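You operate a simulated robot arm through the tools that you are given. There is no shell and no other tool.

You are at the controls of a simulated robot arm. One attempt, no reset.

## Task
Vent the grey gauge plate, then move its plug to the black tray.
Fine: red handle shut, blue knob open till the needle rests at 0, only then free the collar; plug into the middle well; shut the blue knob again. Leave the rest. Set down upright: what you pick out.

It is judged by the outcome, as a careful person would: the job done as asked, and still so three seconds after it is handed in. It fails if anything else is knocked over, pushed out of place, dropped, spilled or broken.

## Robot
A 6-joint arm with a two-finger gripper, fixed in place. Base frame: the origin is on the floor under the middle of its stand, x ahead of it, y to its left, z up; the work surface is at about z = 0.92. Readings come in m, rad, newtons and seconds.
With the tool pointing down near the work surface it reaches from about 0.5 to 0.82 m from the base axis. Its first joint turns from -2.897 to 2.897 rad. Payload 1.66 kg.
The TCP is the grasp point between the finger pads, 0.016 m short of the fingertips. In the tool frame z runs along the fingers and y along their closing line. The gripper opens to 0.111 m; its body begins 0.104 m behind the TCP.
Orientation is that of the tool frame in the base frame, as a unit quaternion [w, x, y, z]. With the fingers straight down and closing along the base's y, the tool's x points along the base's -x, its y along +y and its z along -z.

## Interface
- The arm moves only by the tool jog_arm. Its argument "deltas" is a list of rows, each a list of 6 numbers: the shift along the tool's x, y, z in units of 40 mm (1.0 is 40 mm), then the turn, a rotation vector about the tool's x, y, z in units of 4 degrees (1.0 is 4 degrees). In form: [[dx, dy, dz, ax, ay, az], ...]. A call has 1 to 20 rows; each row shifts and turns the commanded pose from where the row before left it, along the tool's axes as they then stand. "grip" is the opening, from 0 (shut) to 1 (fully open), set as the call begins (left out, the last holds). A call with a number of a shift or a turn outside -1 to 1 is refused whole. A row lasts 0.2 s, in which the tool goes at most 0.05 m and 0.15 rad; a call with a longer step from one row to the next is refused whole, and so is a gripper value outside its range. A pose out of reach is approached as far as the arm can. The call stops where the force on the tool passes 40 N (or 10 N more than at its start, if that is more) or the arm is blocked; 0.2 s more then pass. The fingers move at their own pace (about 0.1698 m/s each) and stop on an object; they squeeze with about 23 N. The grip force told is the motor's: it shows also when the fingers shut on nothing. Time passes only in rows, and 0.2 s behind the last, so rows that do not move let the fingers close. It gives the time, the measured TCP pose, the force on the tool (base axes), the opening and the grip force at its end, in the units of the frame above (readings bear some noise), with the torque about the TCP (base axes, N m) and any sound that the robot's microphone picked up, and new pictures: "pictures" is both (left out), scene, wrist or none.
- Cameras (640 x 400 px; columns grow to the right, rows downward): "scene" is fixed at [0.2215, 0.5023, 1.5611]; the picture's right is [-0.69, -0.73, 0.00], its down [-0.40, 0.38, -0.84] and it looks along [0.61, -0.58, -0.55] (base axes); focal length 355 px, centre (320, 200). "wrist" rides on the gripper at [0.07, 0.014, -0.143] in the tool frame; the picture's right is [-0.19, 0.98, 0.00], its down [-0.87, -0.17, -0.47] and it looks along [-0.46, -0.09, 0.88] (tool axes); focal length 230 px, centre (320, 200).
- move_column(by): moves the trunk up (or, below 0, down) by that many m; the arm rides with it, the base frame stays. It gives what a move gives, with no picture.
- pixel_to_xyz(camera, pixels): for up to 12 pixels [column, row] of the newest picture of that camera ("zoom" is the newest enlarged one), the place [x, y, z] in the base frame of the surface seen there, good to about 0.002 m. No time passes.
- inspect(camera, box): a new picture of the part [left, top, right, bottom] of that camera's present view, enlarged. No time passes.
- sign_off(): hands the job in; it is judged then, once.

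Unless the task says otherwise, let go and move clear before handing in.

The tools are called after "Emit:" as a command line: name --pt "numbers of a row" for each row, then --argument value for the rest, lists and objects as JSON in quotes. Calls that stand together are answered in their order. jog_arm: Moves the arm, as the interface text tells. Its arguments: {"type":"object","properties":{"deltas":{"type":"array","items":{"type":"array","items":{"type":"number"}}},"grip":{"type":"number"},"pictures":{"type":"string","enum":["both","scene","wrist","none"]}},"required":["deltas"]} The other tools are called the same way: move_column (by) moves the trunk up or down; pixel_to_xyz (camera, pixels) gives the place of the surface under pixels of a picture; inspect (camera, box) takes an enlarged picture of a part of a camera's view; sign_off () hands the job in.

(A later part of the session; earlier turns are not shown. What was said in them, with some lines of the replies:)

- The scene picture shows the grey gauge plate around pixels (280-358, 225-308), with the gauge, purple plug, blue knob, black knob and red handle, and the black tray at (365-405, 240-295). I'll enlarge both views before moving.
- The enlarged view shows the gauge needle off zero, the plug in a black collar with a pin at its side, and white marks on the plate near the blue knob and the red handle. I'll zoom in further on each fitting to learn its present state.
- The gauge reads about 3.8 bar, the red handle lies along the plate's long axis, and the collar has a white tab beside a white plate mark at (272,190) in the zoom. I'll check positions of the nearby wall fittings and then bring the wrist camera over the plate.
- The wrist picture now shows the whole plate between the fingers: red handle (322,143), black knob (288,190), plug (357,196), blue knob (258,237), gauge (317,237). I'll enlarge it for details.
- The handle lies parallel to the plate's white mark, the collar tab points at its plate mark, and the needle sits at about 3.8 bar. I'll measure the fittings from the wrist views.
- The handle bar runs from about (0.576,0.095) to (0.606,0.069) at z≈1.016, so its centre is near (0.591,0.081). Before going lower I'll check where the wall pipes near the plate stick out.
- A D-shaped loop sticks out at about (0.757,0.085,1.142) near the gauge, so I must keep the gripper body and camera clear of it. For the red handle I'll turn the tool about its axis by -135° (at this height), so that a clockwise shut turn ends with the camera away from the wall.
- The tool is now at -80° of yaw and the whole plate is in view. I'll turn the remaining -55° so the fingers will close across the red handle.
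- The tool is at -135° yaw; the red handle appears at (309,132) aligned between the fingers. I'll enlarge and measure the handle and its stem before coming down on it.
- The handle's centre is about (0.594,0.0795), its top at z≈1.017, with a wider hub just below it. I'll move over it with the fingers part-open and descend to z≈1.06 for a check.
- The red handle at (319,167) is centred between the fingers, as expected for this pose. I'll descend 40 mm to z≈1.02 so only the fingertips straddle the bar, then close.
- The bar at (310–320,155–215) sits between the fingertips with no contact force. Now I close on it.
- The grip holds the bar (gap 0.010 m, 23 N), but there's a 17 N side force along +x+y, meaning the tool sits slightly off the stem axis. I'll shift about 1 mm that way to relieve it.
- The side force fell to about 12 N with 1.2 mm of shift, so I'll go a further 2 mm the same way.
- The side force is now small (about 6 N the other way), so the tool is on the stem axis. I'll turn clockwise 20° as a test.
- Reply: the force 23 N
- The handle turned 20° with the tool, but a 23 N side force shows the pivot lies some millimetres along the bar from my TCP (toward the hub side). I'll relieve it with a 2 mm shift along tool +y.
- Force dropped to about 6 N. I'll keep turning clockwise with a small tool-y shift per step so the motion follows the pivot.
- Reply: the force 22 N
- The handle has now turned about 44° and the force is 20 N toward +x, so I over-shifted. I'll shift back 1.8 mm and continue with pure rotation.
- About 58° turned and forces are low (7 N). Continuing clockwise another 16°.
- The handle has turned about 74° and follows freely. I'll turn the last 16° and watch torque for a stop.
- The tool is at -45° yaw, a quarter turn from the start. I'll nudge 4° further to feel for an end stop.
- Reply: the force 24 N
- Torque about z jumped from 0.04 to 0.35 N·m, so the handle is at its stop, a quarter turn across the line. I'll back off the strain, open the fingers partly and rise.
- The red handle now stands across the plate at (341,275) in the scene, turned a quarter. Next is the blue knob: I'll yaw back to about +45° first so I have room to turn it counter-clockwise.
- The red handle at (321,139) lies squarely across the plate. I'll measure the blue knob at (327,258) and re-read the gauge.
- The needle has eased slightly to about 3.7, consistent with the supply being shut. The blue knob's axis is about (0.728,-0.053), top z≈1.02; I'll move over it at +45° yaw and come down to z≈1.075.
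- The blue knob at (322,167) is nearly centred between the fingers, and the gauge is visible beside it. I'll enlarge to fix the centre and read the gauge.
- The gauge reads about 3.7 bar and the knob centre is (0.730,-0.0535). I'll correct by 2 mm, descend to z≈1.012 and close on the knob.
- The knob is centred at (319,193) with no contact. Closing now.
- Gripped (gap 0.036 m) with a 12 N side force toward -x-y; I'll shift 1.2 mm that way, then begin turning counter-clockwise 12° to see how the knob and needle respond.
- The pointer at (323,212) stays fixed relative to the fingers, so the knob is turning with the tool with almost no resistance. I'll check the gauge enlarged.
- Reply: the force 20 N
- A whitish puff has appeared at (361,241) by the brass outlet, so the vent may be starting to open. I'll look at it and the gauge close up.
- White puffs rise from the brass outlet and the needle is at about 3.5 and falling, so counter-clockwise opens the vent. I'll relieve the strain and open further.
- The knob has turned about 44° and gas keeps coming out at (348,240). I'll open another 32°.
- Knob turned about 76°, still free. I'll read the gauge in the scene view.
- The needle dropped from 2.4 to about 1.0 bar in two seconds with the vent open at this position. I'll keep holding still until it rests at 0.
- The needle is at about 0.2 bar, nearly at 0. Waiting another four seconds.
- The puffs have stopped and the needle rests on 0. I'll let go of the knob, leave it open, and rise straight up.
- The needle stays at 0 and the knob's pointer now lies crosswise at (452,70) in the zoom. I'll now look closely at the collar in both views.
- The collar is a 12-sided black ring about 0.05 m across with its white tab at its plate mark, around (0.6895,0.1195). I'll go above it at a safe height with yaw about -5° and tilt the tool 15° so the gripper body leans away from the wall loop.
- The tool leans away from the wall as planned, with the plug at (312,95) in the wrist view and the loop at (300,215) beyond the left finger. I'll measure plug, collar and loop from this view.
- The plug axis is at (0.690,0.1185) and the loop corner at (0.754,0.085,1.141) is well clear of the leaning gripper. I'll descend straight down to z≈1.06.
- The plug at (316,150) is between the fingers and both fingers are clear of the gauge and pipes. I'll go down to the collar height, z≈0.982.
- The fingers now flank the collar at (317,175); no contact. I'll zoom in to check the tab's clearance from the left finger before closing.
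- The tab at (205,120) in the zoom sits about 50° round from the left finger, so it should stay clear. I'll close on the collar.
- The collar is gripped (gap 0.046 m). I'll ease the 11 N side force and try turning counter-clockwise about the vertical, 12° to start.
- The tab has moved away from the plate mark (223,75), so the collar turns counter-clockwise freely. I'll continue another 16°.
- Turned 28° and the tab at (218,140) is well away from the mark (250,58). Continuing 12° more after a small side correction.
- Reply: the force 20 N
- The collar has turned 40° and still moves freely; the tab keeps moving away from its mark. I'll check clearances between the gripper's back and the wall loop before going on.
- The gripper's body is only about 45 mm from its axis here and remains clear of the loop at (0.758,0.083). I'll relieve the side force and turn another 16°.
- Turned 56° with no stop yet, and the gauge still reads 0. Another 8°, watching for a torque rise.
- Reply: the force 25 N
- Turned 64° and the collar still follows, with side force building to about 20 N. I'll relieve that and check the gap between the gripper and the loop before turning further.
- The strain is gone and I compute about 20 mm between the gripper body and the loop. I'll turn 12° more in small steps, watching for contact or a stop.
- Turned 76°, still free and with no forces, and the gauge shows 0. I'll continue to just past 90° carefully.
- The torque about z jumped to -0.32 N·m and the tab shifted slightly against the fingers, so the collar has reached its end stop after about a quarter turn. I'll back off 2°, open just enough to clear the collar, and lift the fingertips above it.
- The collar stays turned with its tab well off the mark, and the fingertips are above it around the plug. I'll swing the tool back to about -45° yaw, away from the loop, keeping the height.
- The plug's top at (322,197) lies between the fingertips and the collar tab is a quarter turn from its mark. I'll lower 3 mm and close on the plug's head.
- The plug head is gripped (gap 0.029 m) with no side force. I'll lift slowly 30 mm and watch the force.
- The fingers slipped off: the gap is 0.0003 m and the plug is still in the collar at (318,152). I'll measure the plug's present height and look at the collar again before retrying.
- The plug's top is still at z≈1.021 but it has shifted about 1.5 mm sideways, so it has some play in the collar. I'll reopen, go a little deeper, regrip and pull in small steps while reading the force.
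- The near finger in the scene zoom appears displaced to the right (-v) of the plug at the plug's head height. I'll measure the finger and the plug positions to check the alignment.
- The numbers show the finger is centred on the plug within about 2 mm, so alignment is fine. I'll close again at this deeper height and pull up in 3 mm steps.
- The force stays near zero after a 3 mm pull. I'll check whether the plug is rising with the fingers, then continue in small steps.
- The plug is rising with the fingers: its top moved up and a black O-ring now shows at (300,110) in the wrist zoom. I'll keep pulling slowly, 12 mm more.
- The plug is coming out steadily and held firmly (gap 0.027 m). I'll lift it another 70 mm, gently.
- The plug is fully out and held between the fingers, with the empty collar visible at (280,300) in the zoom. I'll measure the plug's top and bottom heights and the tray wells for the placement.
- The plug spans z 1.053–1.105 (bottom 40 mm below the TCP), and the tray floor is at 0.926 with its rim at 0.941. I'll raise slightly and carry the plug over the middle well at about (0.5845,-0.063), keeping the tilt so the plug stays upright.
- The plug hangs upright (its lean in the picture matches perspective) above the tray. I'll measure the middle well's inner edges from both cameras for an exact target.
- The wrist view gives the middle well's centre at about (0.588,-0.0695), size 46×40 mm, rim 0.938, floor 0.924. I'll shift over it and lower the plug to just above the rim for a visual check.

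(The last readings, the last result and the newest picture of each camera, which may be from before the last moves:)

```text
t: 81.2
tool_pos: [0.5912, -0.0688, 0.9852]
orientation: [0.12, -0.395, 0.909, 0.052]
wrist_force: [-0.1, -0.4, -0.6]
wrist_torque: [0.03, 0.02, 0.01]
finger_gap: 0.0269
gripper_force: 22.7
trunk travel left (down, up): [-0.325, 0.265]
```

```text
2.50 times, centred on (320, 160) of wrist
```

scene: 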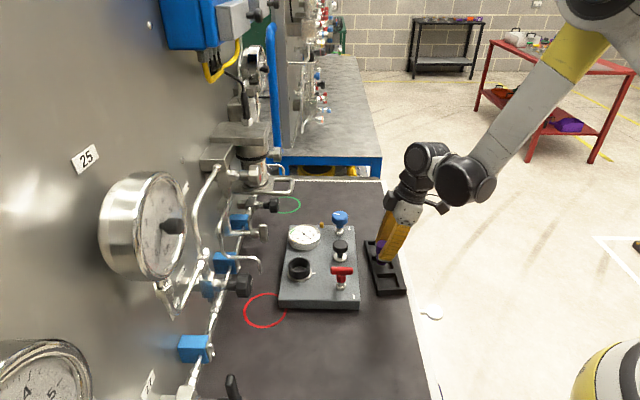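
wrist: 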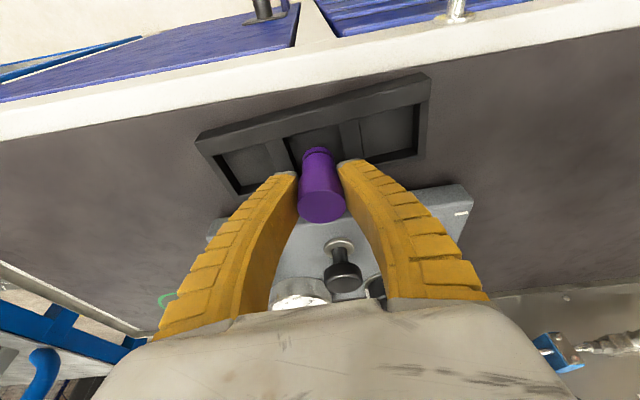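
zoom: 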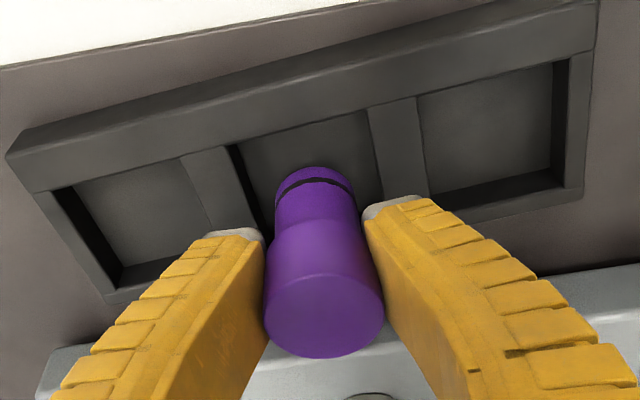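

The plug's bottom is about centred along the tray, but from both views it sits 4–5 mm too close to the rail on the plate's side (left gap ~8 mm, right ~15 mm). I'll shift 4.5 mm toward the far rail and check again.

Emit:
jog_arm --pt "0.109 0 -0.029 0 0 0" --pt "0 0 0 0 0 0" --pictures "both"

Emit:
inspect --camera "scene" --box '[360, 235, 410, 295]'

Emit:
inspect --camera "wrist" --box '[260, 90, 380, 190]'

```text
t: 81.8
tool_pos: [0.5874, -0.0719, 0.9886]
orientation: [0.119, -0.394, 0.91, 0.052]
wrist_force: [0.3, 0.2, -1.1]
wrist_torque: [0.0, 0.01, 0.01]
finger_gap: 0.027
gripper_force: 22.9
trunk travel left (down, up): [-0.325, 0.265]
```

scene: 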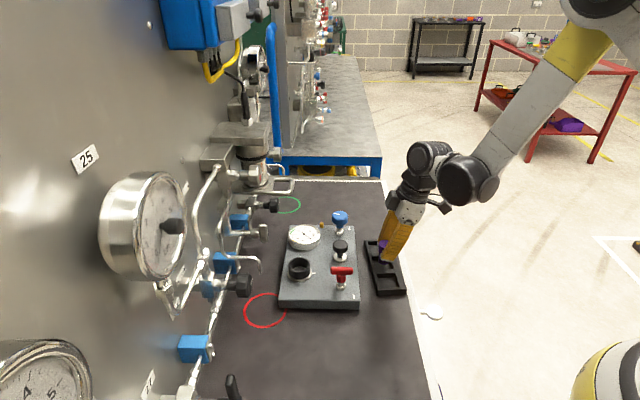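
wrist: 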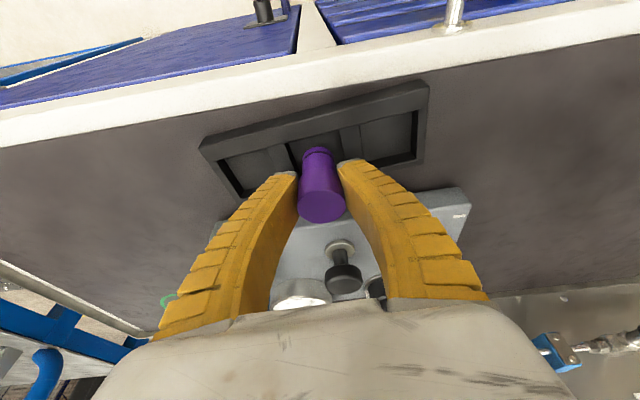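

```text
6.67 times, centred on (385, 265) of scene
```

zoom: 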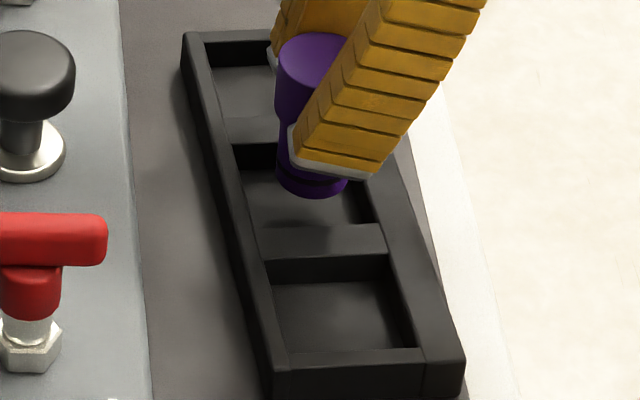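

```text
4.00 times, centred on (320, 140) of wrist
```

zoom: 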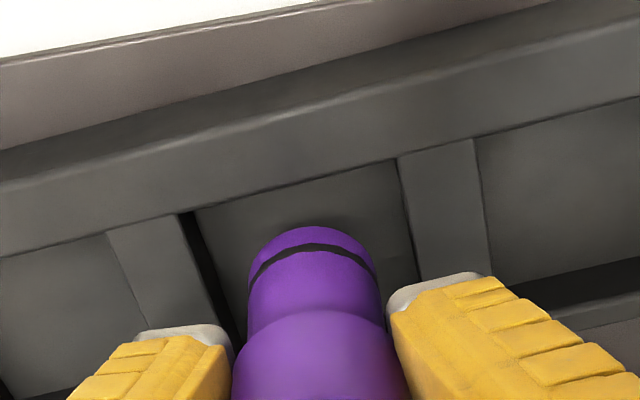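

Now the plug's bottom at (311,188) projected to the rim plane is within 2 mm of the middle well's centre (307,185). I'll lower it 17 mm slowly into the well.

Emit:
jog_arm --pt "0.0275 0 0.1026 0 0 0" --pt "0.0275 0 0.1026 0 0 0" --pt "0.0275 0 0.1026 0 0 0" --pt "0.0275 0 0.1026 0 0 0" --pt "0 0 0 0 0 0" --pictures "both"

Emit:
inspect --camera "scene" --box '[360, 235, 410, 295]'

```text
t: 83.0
tool_pos: [0.5846, -0.0722, 0.9723]
orientation: [0.12, -0.394, 0.91, 0.052]
wrist_force: [2.1, -1.1, 16.3]
wrist_torque: [0.02, -0.03, -0.02]
finger_gap: 0.0292
gripper_force: 22.1
trunk travel left (down, up): [-0.325, 0.265]
```

scene: 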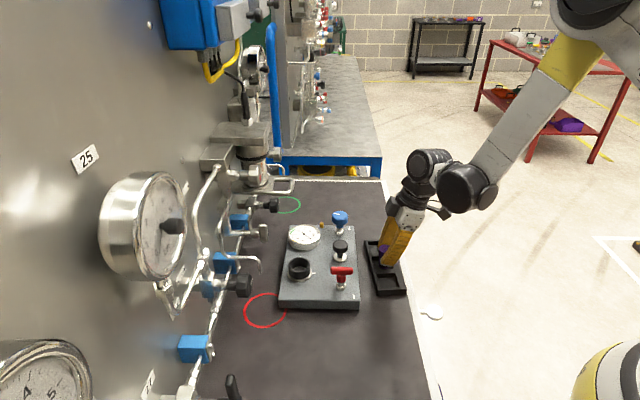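
wrist: 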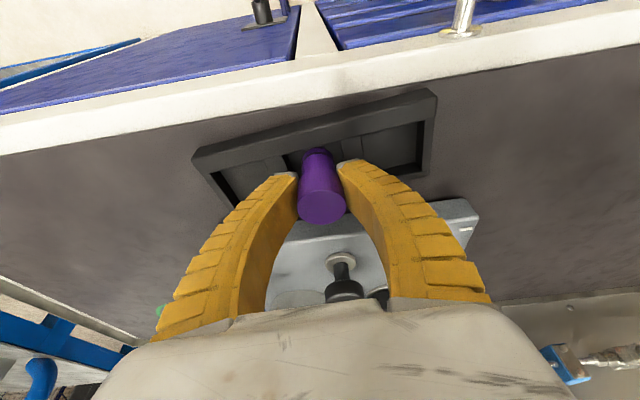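

```text
6.67 times, centred on (385, 265) of scene
```

zoom: 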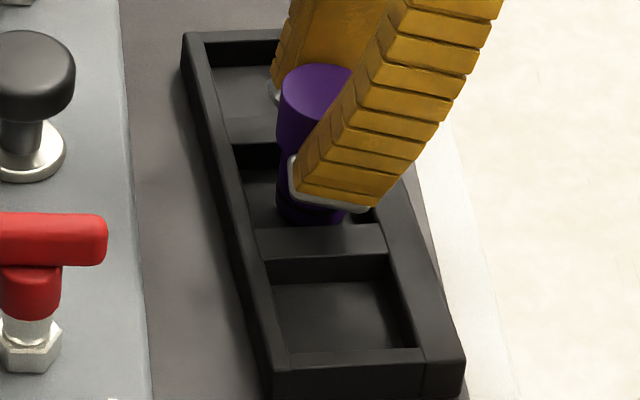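

Upward force of 16 N shows the plug has touched down. I'll measure its top height to confirm it's on the well floor and not on a rim.

Emit:
pixel_to_xyz --camera "zoom" --pixels '[[315, 80], [305, 90], [290, 95], [288, 120], [290, 215], [305, 218], [320, 220], [300, 155], [250, 245], [330, 240], [340, 310], [250, 190]]'

Emit:
inspect --camera "wrist" --box '[260, 90, 380, 190]'

```text
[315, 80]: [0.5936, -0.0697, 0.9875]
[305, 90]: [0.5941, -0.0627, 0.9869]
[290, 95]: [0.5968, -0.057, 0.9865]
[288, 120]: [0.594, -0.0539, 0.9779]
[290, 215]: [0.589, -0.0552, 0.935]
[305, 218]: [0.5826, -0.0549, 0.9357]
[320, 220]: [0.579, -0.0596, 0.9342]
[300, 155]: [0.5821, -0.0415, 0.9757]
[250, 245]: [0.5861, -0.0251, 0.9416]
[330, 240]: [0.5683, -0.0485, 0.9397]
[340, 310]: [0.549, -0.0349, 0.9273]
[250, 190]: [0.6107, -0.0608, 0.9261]
```

```text
4.00 times, centred on (320, 140) of wrist
```

zoom: 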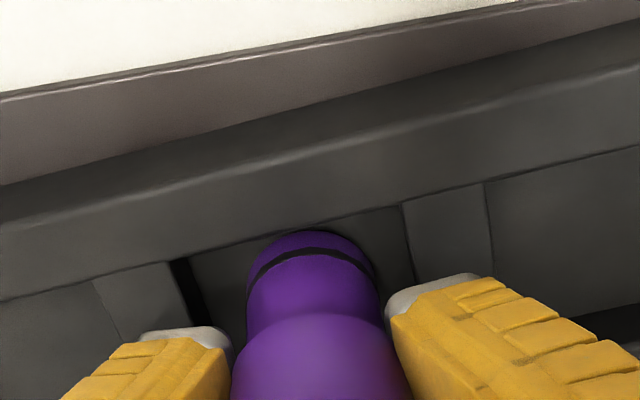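

The plug's top reads 0.987, which puts its bottom near 0.935, about 10 mm above the well floor, so something may be touching early. I'll check whether a fingertip is on the tray rail and what the plug's underside looks like.

Emit:
pixel_to_xyz --camera "zoom" --pixels '[[70, 335], [130, 345], [210, 335], [225, 345], [400, 305], [430, 290], [470, 280], [310, 250], [310, 235], [310, 222], [380, 215], [200, 290]]'

Emit:
pixel_to_xyz --camera "scene" --pixels '[[381, 264], [385, 265], [389, 266], [392, 266], [382, 268], [384, 268], [386, 268], [388, 268], [390, 263], [393, 264]]'

Emit:
inspect --camera "scene" --box '[372, 252, 402, 282]'

```text
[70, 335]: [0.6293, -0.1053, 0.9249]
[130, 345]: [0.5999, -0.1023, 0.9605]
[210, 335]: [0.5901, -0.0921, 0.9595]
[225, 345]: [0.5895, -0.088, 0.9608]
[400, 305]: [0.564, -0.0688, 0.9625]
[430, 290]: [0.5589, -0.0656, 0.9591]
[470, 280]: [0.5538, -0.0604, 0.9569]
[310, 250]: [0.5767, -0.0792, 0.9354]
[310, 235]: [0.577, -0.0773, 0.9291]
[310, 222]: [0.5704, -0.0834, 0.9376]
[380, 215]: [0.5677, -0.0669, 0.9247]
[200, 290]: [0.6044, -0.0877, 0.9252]
```

```text
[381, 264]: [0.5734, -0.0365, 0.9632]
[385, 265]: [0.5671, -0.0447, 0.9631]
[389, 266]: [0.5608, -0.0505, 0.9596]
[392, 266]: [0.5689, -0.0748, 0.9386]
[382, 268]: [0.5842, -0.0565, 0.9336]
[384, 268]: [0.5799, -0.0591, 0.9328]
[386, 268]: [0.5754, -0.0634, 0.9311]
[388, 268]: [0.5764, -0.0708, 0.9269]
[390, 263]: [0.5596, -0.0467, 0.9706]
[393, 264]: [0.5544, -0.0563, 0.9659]
```

```text
13.33 times, centred on (387, 267) of scene
```

zoom: 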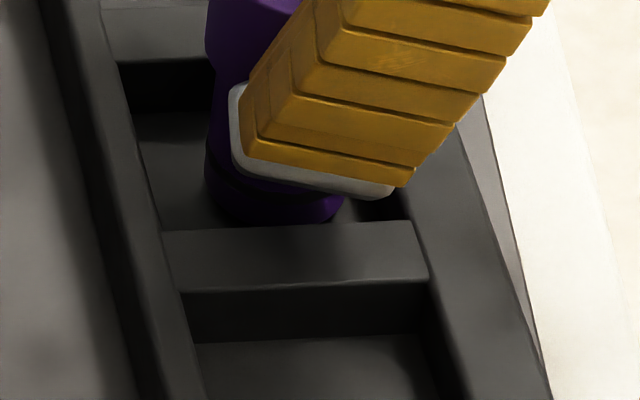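

The wrist reading of the plug's lower edge is z≈0.929 and the fingertips are at 0.957–0.963, above the 0.94 rim, so it's the plug standing on the well floor. I'll ease off the pressing force, then open.

Emit:
jog_arm --pt "-0.0194 0 -0.0725 0 0 0" --pt "0 0 0 0 0 0" --pictures "none"

```text
t: 83.6
tool_pos: [0.5858, -0.0723, 0.9743]
orientation: [0.12, -0.394, 0.91, 0.052]
wrist_force: [0.4, -0.6, -1.5]
wrist_torque: [0.01, 0.01, 0.0]
finger_gap: 0.0271
gripper_force: 23.1
trunk travel left (down, up): [-0.325, 0.265]
```

The pressing force is gone; the plug is within about 1 mm of the floor. I'll lower 1 mm and open the fingers.

Emit:
jog_arm --pt "0.0065 0 0.0242 0 0 0" --pt "0 0 0 0 0 0" --pictures "none"

Emit:
jog_arm --pt "0 0 0 0 0 0" --pt "0 0 0 0 0 0" --pt "0 0 0 0 0 0" --grip 0.5 --pictures "both"

Emit:
inspect --camera "scene" --box '[360, 235, 410, 295]'

Emit:
inspect --camera "wrist" --box '[240, 90, 400, 240]'

```text
t: 84.2
tool_pos: [0.5858, -0.0723, 0.9738]
orientation: [0.12, -0.394, 0.91, 0.053]
wrist_force: [-1.1, -0.6, -0.6]
wrist_torque: [0.02, 0.02, 0.02]
finger_gap: 0.027
gripper_force: 23.4
trunk travel left (down, up): [-0.325, 0.265]
```

```text
t: 85.0
tool_pos: [0.5854, -0.0716, 0.9734]
orientation: [0.12, -0.394, 0.91, 0.052]
wrist_force: [-0.9, 0.0, 0.7]
wrist_torque: [-0.01, -0.03, 0.02]
finger_gap: 0.0577
gripper_force: 1.0
trunk travel left (down, up): [-0.325, 0.265]
```

scene: 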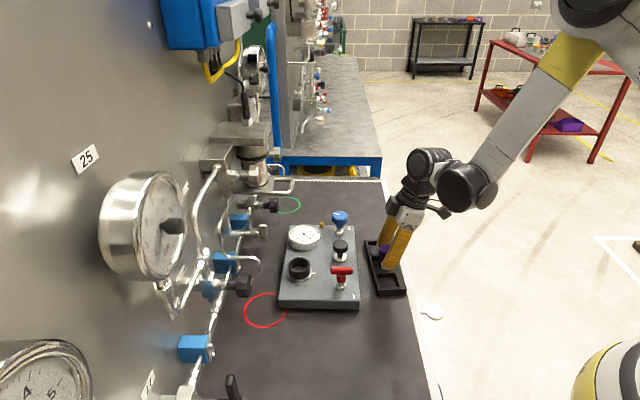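
wrist: 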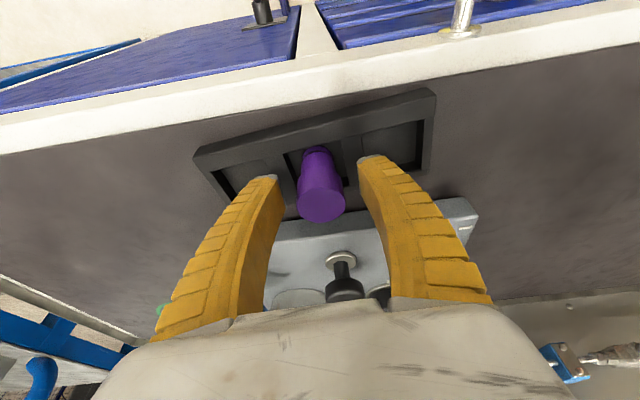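

```text
6.67 times, centred on (385, 265) of scene
```

zoom: 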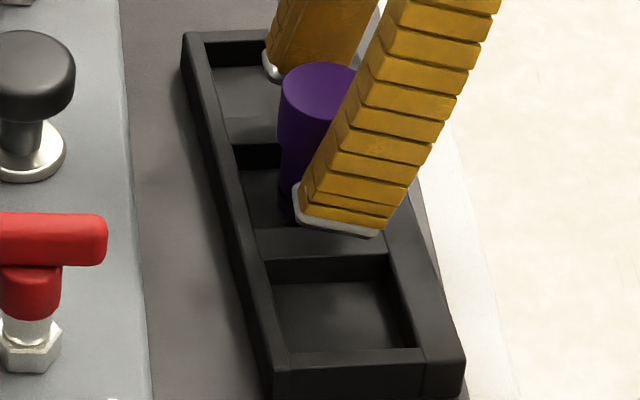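

```text
2.67 times, centred on (320, 165) of wrist
```

zoom: 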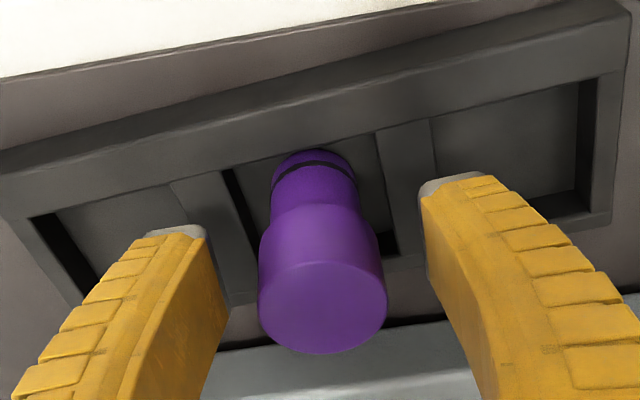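

The fingers are open and the plug stays standing in the middle well. I'll rise straight up and look at it.

Emit:
jog_arm --pt "-0.0647 0 -0.2415 0 0 0" --pt "-0.1294 0 -0.483 0 0 0" --pt "-0.2588 0 -0.966 0 0 0" --pt "-0.2588 0 -0.966 0 0 0" --pt "-0.2588 0 -0.966 0 0 0" --pt "-0.2588 0 -0.966 0 0 0" --pt "0 0 0 0 0 0" --pictures "both"

Emit:
inspect --camera "scene" --box '[360, 235, 410, 295]'

Emit:
inspect --camera "wrist" --box '[220, 40, 440, 240]'

```text
t: 86.6
tool_pos: [0.5885, -0.0717, 1.1633]
orientation: [0.12, -0.394, 0.91, 0.053]
wrist_force: [0.3, 0.3, -0.5]
wrist_torque: [0.06, -0.04, -0.01]
finger_gap: 0.0578
gripper_force: 1.2
trunk travel left (down, up): [-0.325, 0.265]
```

scene: 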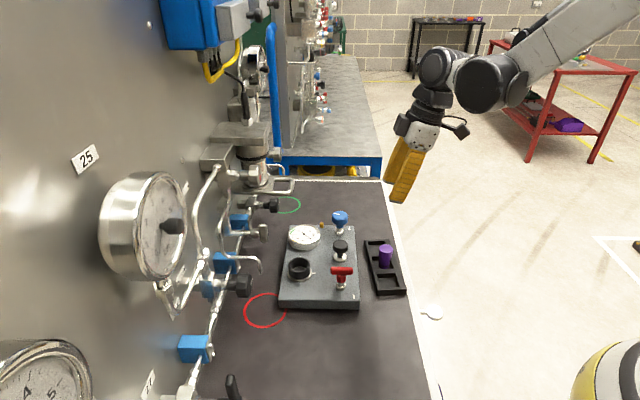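
wrist: 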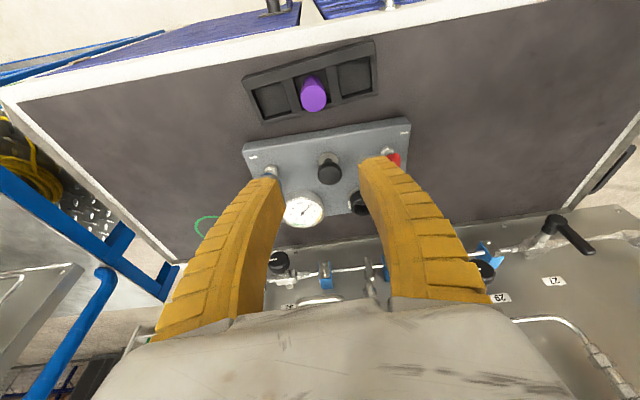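

```text
6.67 times, centred on (385, 265) of scene
```

zoom: 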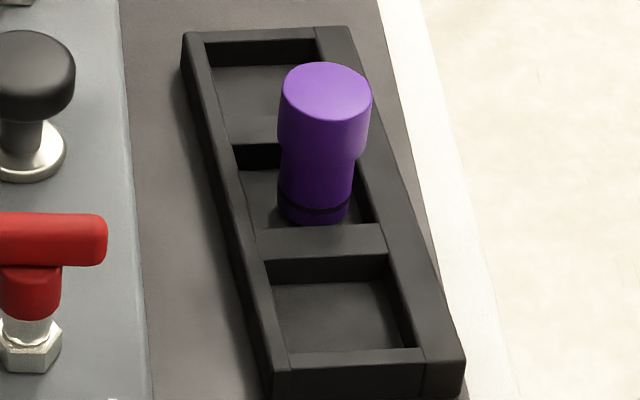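

```text
2.00 times, centred on (330, 140) of wrist
```

zoom: 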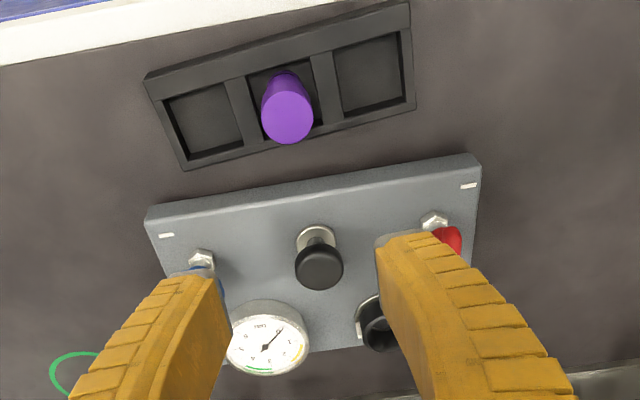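

The plug stands upright in the middle well, its slight image lean matching perspective. I'll check its height to confirm it's resting on the floor.

Emit:
pixel_to_xyz --camera "scene" --pixels '[[386, 248], [384, 250], [388, 249], [383, 266], [385, 267], [387, 267], [384, 262], [378, 266]]'

Emit:
pixel_to_xyz --camera "wrist" --pixels '[[313, 96], [308, 94], [318, 94], [313, 105], [313, 88], [306, 78], [298, 100], [325, 90]]'

Emit:
inspect --camera "wrist" --box '[270, 50, 360, 125]'

```text
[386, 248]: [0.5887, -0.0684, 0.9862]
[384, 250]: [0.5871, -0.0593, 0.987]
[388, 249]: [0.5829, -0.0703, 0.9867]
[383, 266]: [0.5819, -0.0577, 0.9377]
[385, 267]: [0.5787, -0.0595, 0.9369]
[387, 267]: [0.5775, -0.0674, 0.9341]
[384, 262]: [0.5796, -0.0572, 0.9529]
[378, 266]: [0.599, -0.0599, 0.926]
```

```text
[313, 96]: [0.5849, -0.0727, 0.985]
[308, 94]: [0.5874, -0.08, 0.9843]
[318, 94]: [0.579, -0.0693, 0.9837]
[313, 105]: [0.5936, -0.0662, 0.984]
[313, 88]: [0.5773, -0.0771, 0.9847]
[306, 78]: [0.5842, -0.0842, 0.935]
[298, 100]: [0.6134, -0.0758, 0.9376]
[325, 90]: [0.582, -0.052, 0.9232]
```

```text
5.33 times, centred on (315, 88) of wrist
```

zoom: 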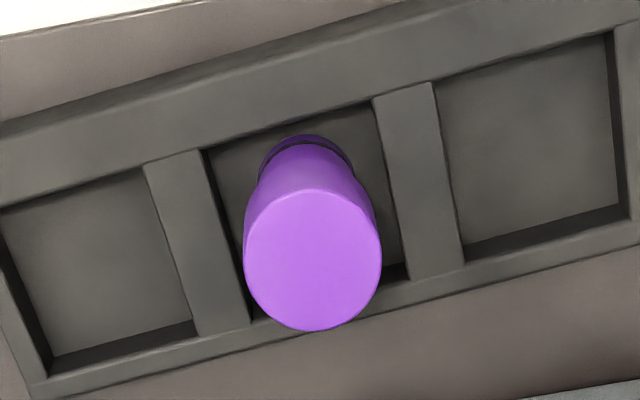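

Plug top at z≈0.985, centred about (0.585,-0.072) inside the middle well and standing free. Next I'll level the tool, go above the blue knob at yaw -35°, ready to turn it clockwise back to shut.

Emit:
jog_arm --pt "0 0 0 0 1 0" --pt "0 0 0 0 1 0" --pt "0 0 0 0 1 0" --pt "0 0 0 0 0.75 0" --pt "0 0 0 0 0 1" --pt "0 0 0 0 0 1" --pt "0 0 0 0 0 0.95" --pt "-0.643 -0.348 0 0 0 0" --pt "-0.643 -0.348 0 0 0 0" --pt "-0.643 -0.348 0 0 0 0" --pt "-0.643 -0.348 0 0 0 0" --pt "-0.643 -0.348 0 0 0 0" --pt "0 0 1 0 0 0" --pt "0 0 1 0 0 0" --pt "0 0 0 0 0 0" --grip 0.55 --pictures "both"

```text
t: 89.8
tool_pos: [0.7278, -0.0567, 1.0832]
orientation: [-0.001, -0.302, 0.953, 0.0]
wrist_force: [0.5, -0.4, -0.3]
wrist_torque: [0.0, -0.01, 0.02]
finger_gap: 0.063
gripper_force: 0.7
trunk travel left (down, up): [-0.325, 0.265]
```

scene: 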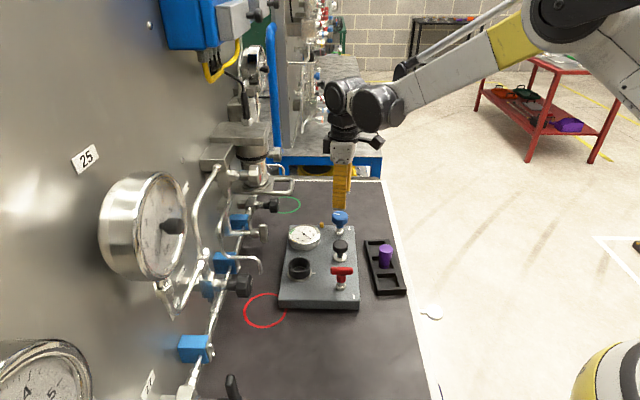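
wrist: 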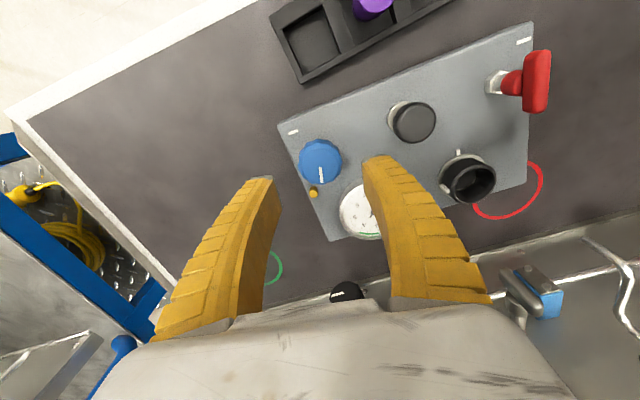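

The knob at (321,160) lies between the fingers. I'll measure its centre from here.

Emit:
inspect --camera "wrist" --box '[280, 120, 360, 200]'

Emit:
pixel_to_xyz --camera "zoom" --pixels '[[160, 310], [490, 310], [325, 465], [325, 210], [325, 330], [325, 300]]'

```text
5.00 times, centred on (320, 160) of wrist
```

zoom: 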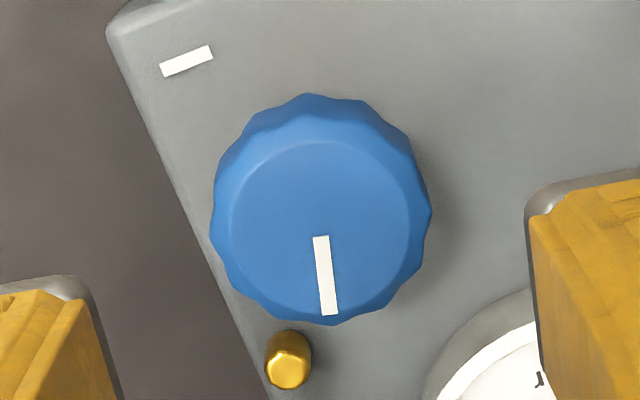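

```text
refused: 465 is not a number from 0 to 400
```

The knob's top face is centred at (320,166) in the wrist picture, within 1.5 mm of the tool axis. I'll descend to z≈1.012 around it and close.

Emit:
jog_arm --pt "-0.03 0 0.6 0 0 0" --pt "0 0 0.6 0 0 0" --pt "0 0 0.5 0 0 0" --pt "0 0 0 0 0 0" --pictures "wrist"

Emit:
jog_arm --pt "0 0 0 0 0 0" --pt "0 0 0 0 0 0" --grip 0 --pictures "wrist"

```text
t: 90.8
tool_pos: [0.731, -0.0544, 1.0125]
orientation: [0.0, -0.301, 0.953, 0.001]
wrist_force: [-0.1, 0.6, 0.3]
wrist_torque: [0.02, 0.0, -0.01]
finger_gap: 0.0629
gripper_force: 1.3
trunk travel left (down, up): [-0.325, 0.265]
```

wrist: 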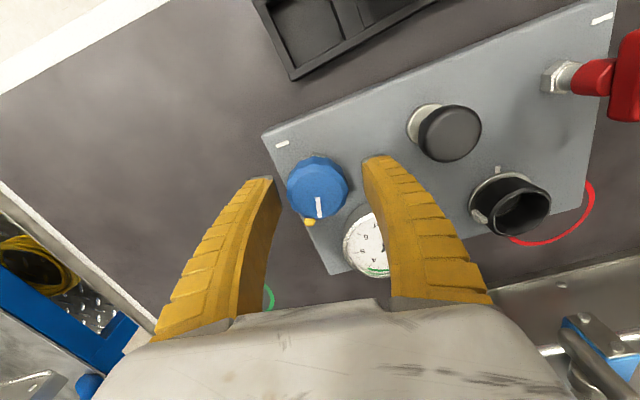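

```text
t: 91.4
tool_pos: [0.7333, -0.0558, 1.0116]
orientation: [0.0, -0.301, 0.954, 0.0]
wrist_force: [10.6, -6.8, 6.7]
wrist_torque: [-0.16, 0.13, 0.02]
finger_gap: 0.0375
gripper_force: 23.1
trunk travel left (down, up): [-0.325, 0.265]
```

wrist: 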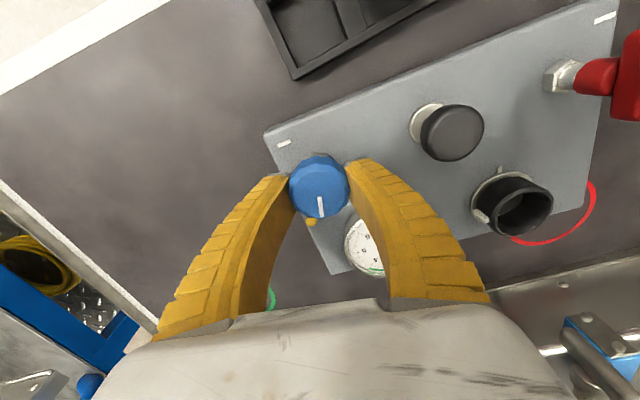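

Gripped (gap 0.0375 m) with 12 N side force; I'll ease that and turn clockwise 20°.

Emit:
jog_arm --pt "0 -0.033 0 0 0 0" --pt "0 0 0 0 0 1" --pt "0 0 0 0 0 1" --pt "0 0 0 0 0 1" --pt "0 0 0 0 0 1" --pt "0 0 0 0 0 1" --pt "0 0 0 0 0 0" --pictures "wrist"

```text
t: 93.0
tool_pos: [0.7333, -0.0549, 1.0141]
orientation: [-0.001, -0.13, 0.991, 0.001]
wrist_force: [-14.8, -0.8, -0.3]
wrist_torque: [-0.08, 0.3, -0.03]
finger_gap: 0.0333
gripper_force: 22.9
trunk travel left (down, up): [-0.325, 0.265]
```

wrist: 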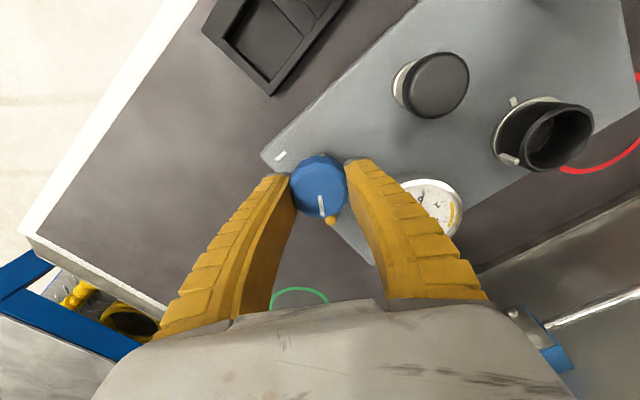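

The knob follows (pointer still at (321,207)). I'll correct for the side force and continue clockwise 20°.

Emit:
jog_arm --pt "0.04 0 0 0 0 0" --pt "0 0 0 0 0 1" --pt "0 0 0 0 0 1" --pt "0 0 0 0 0 1" --pt "0 0 0 0 0 1" --pt "0 0 0 0 0 1" --pt "0 0 0 0 0 0" --pictures "wrist"

```text
t: 94.6
tool_pos: [0.7326, -0.0565, 1.0146]
orientation: [0.0, 0.043, 0.999, 0.0]
wrist_force: [7.9, -1.6, 1.4]
wrist_torque: [-0.08, -0.23, -0.09]
finger_gap: 0.0329
gripper_force: 22.9
trunk travel left (down, up): [-0.325, 0.265]
```

wrist: 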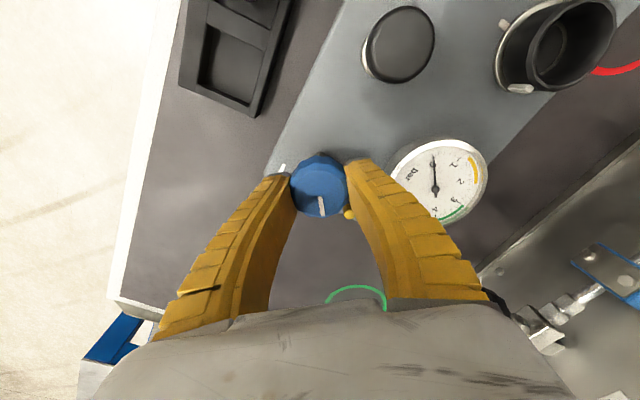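

Turned 40°, gauge still at 0. Continuing clockwise another 20°.

Emit:
jog_arm --pt "-0.02 0 0 0 0 1" --pt "0 0 0 0 0 1" --pt "0 0 0 0 0 1" --pt "0 0 0 0 0 1" --pt "0 0 0 0 0 1" --pt "0 0 0 0 0 0" --pictures "wrist"

```text
t: 96.0
tool_pos: [0.7318, -0.0574, 1.0152]
orientation: [-0.001, 0.216, 0.976, 0.001]
wrist_force: [-3.8, -8.8, 0.3]
wrist_torque: [-0.08, 0.12, -0.05]
finger_gap: 0.0334
gripper_force: 23.4
trunk travel left (down, up): [-0.325, 0.265]
```

wrist: 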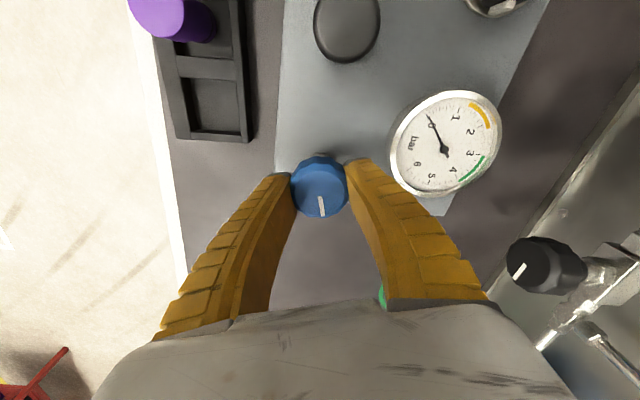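

At yaw 25°, 60° turned back; the pointer should reach its shut direction near yaw 45°. Continuing 16° and watching the torque.

Emit:
jog_arm --pt "0 -0.02 0 0 0 1" --pt "0 0 0 0 0 1" --pt "0 0 0 0 0 1" --pt "0 0 0 0 0 1" --pt "0 0 0 0 0 0" --pictures "wrist"

```text
t: 97.2
tool_pos: [0.7331, -0.0579, 1.0151]
orientation: [0.0, 0.35, 0.937, 0.0]
wrist_force: [-5.6, -0.7, -0.2]
wrist_torque: [-0.02, 0.07, -0.05]
finger_gap: 0.0328
gripper_force: 23.1
trunk travel left (down, up): [-0.325, 0.265]
```

wrist: 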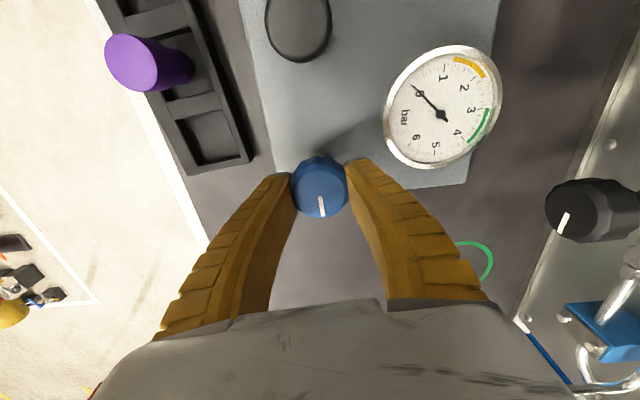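

Yaw 41°, torque still small. Turning on in 4° steps until the stop is felt.

Emit:
jog_arm --pt "0 0 0 0 0 1" --pt "0 0 0 0 0 0" --pictures "none"

Emit:
jog_arm --pt "0 0 0 0 0 1" --pt "0 0 0 0 0 0" --pictures "wrist"

```text
t: 97.8
tool_pos: [0.7319, -0.0572, 1.0149]
orientation: [-0.001, 0.383, 0.924, 0.0]
wrist_force: [-6.7, 1.4, 0.1]
wrist_torque: [0.01, 0.05, 0.07]
finger_gap: 0.033
gripper_force: 23.0
trunk travel left (down, up): [-0.325, 0.265]
```

```text
t: 98.4
tool_pos: [0.7313, -0.0579, 1.015]
orientation: [-0.002, 0.414, 0.91, 0.0]
wrist_force: [-8.4, 2.3, 0.0]
wrist_torque: [-0.04, 0.11, 0.11]
finger_gap: 0.0329
gripper_force: 22.9
trunk travel left (down, up): [-0.325, 0.265]
```

wrist: 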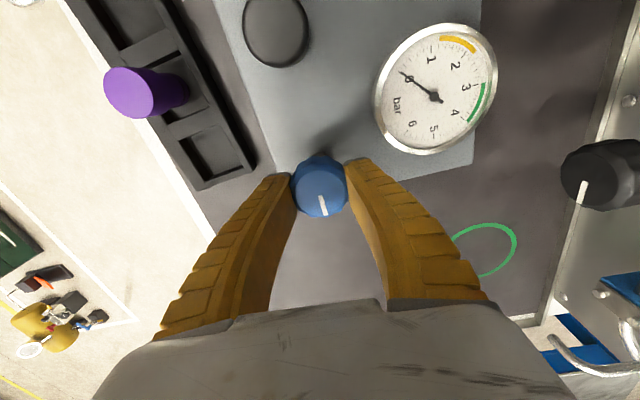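

The torque has changed sign and is rising (0.07, then 0.11 N·m), suggesting the closed stop. One more 4° step to confirm.

Emit:
jog_arm --pt "0 0 0 0 0 1" --pt "0 0 0 0 0 0" --pictures "wrist"

Emit:
inspect --camera "wrist" --box '[280, 140, 360, 230]'

```text
t: 99.0
tool_pos: [0.7317, -0.0561, 1.0165]
orientation: [0.0, 0.446, 0.895, 0.0]
wrist_force: [-8.3, 2.4, -0.8]
wrist_torque: [0.04, 0.11, 0.03]
finger_gap: 0.0322
gripper_force: 23.0
trunk travel left (down, up): [-0.325, 0.265]
```

wrist: 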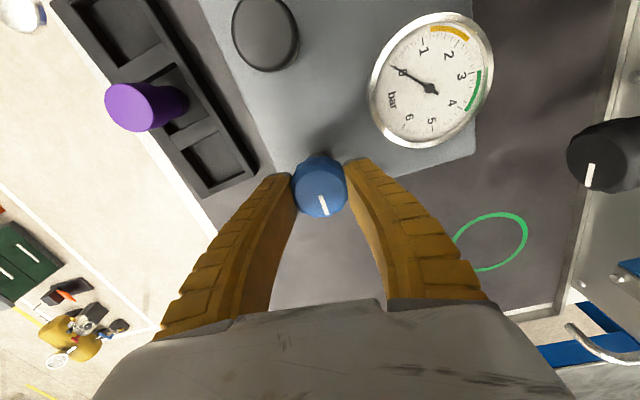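

```text
4.44 times, centred on (320, 185) of wrist
```

zoom: 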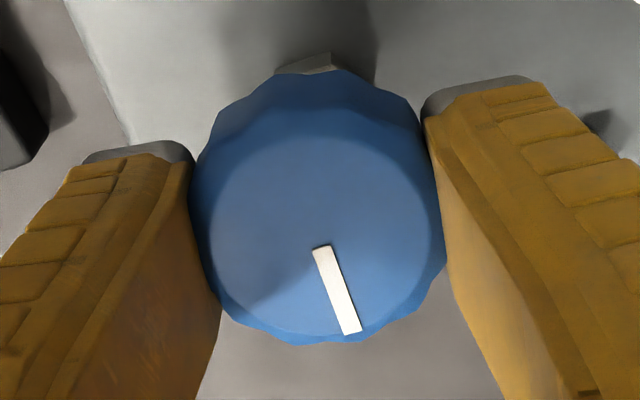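

The pointer has begun to slip relative to the fingers while the tool turns, so the knob is at its closed stop. I'll release and rise, then verify the pointer from above.

Emit:
jog_arm --pt "0 0 0 0 0 0" --pt "0 0 0 0 0 0" --pt "0 0 -0.5 0 0 0" --pt "0 0 -1 0 0 0" --pt "0 0 -1 0 0 0" --pt "0 0 -1 0 0 0" --pt "0 0 -1 0 0 0" --grip 0.6 --pictures "both"

Emit:
inspect --camera "scene" --box '[284, 205, 364, 255]'

Emit:
inspect --camera "scene" --box '[270, 205, 420, 315]'

```text
t: 100.6
tool_pos: [0.7327, -0.0574, 1.1935]
orientation: [-0.001, 0.445, 0.895, 0.0]
wrist_force: [0.8, -0.2, -0.4]
wrist_torque: [0.03, -0.02, 0.01]
finger_gap: 0.0681
gripper_force: 1.2
trunk travel left (down, up): [-0.325, 0.265]
```

scene: 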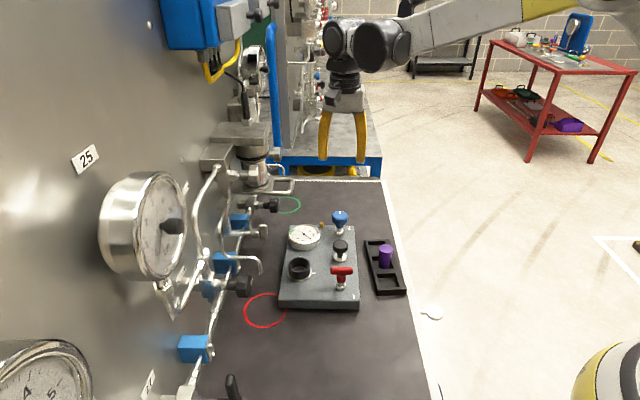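
wrist: 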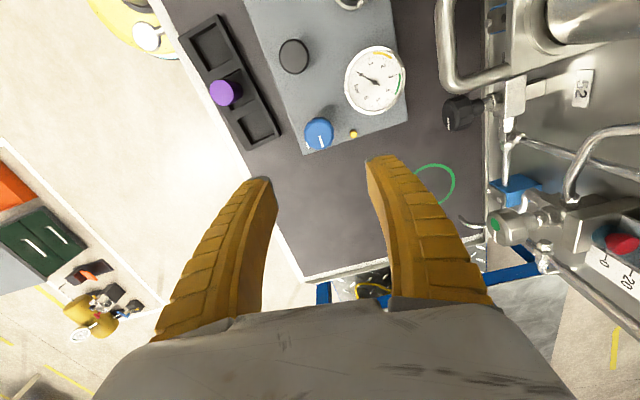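

```text
8.00 times, centred on (324, 230) of scene
```

zoom: 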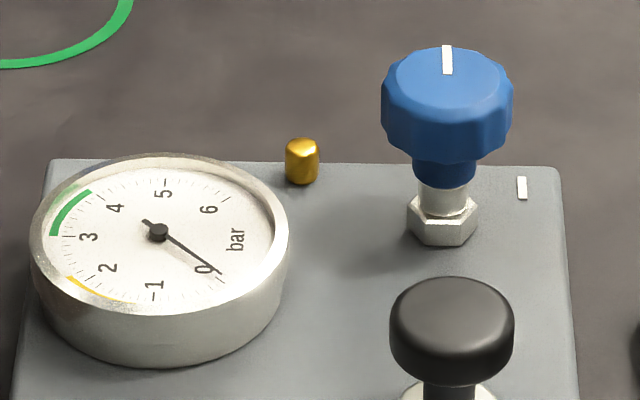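

```text
3.64 times, centred on (345, 260) of scene
```

zoom: 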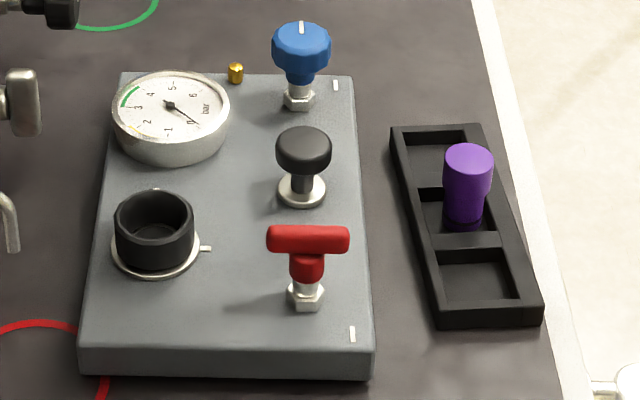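

Everything matches: the blue pointer is back where it began at (447,58), the needle is at 0, the red handle is across, and the plug is upright in the middle well. I'll back the arm clear and confirm the needle stays at 0.

Emit:
jog_arm --pt "0 0 -0.8 0 0 0" --pt "0 0 -0.8 0 0 0" --pt "0.375 -0.5 -0.3 0 0 0" --pt "0.375 -0.5 -0.3 0 0 0" --pt "0.375 -0.5 -0.3 0 0 0" --pt "0.375 -0.5 -0.3 0 0 0" --pt "0.375 -0.5 -0.3 0 0 0" --pt "0 0 0 0 0 0" --pt "0 0 0 0 0 0" --pt "0 0 0 0 0 0" --pt "0 0 0 0 0 0" --pt "0 0 0 0 0 0" --pt "0 0 0 0 0 0" --pt "0 0 0 0 0 0" --pt "0 0 0 0 0 0" --pictures "both"

Emit:
inspect --camera "scene" --box '[270, 205, 420, 315]'

Emit:
inspect --camera "scene" --box '[284, 205, 364, 255]'

```text
t: 103.8
tool_pos: [0.6072, -0.0572, 1.3157]
orientation: [0.0, 0.445, 0.895, -0.001]
wrist_force: [-0.7, -0.4, 0.3]
wrist_torque: [-0.01, 0.02, -0.01]
finger_gap: 0.0685
gripper_force: 1.3
trunk travel left (down, up): [-0.325, 0.265]
```

scene: 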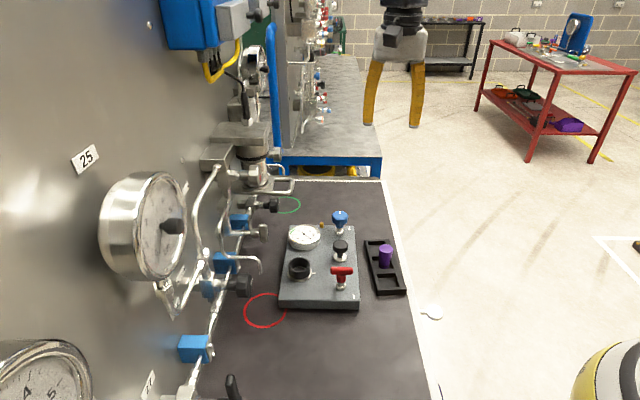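
wrist: 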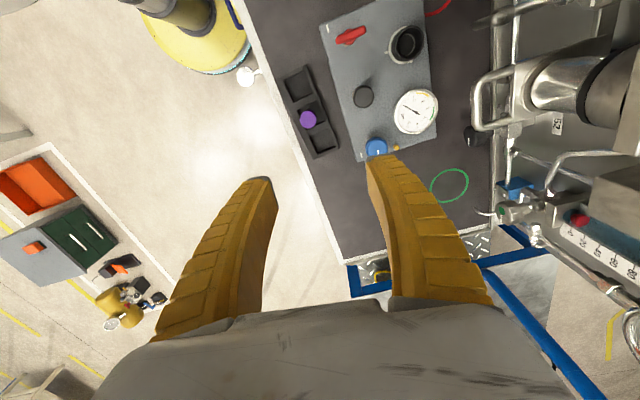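

```text
3.64 times, centred on (345, 260) of scene
```

zoom: 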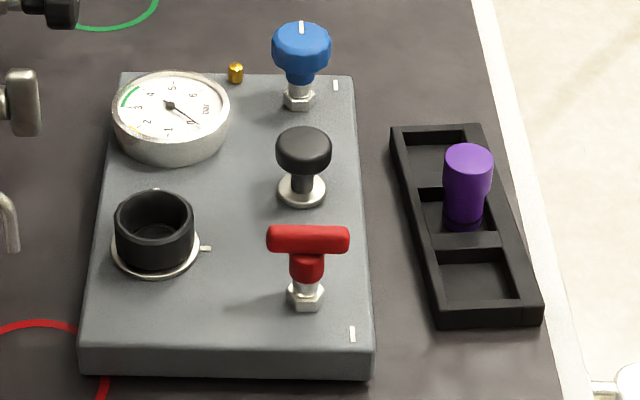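

```text
8.00 times, centred on (324, 230) of scene
```

zoom: 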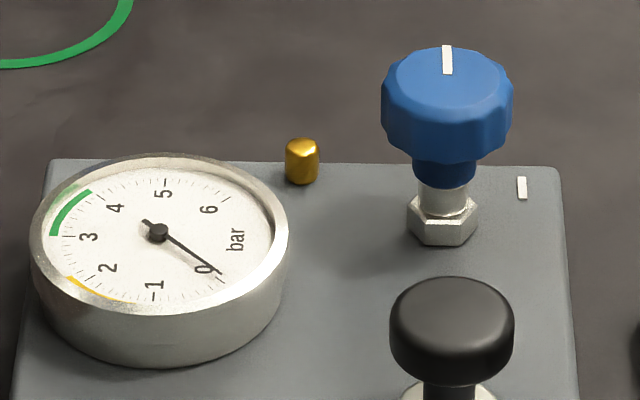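

The arm is clear. The needle stays at 0, the blue pointer is at its shut position (447,58), the red handle is across the plate, and the plug stands upright in the tray's middle well. Nothing else has moved, so I'm handing the job in.

Emit:
sign_off

```text
The job is handed in.
```

The gauge plate is vented and its plug now stands upright in the middle well of the black tray. I've handed the job in.

- **Red handle:** turned a quarter turn clockwise to its stop, so it lies across the plate. The plate has no shut label, so I took across as shut. The needle then fell to 0 and stayed there.
- **Blue knob:** opened until the needle rested at 0, before I touched the collar. It is now shut again at its stop, with the pointer back where it began.
- **Collar:** freed by turning it counter-clockwise about 90° to its stop, and left turned.
- **Plug:** my first pull slipped off and left it in the collar, shifted by about 1.5 mm. The second, slower pull brought it out cleanly.

In the last pictures the needle still read 0, and the plate, tray and black knob looked unmoved. The arm was clear of the plate before I handed in.
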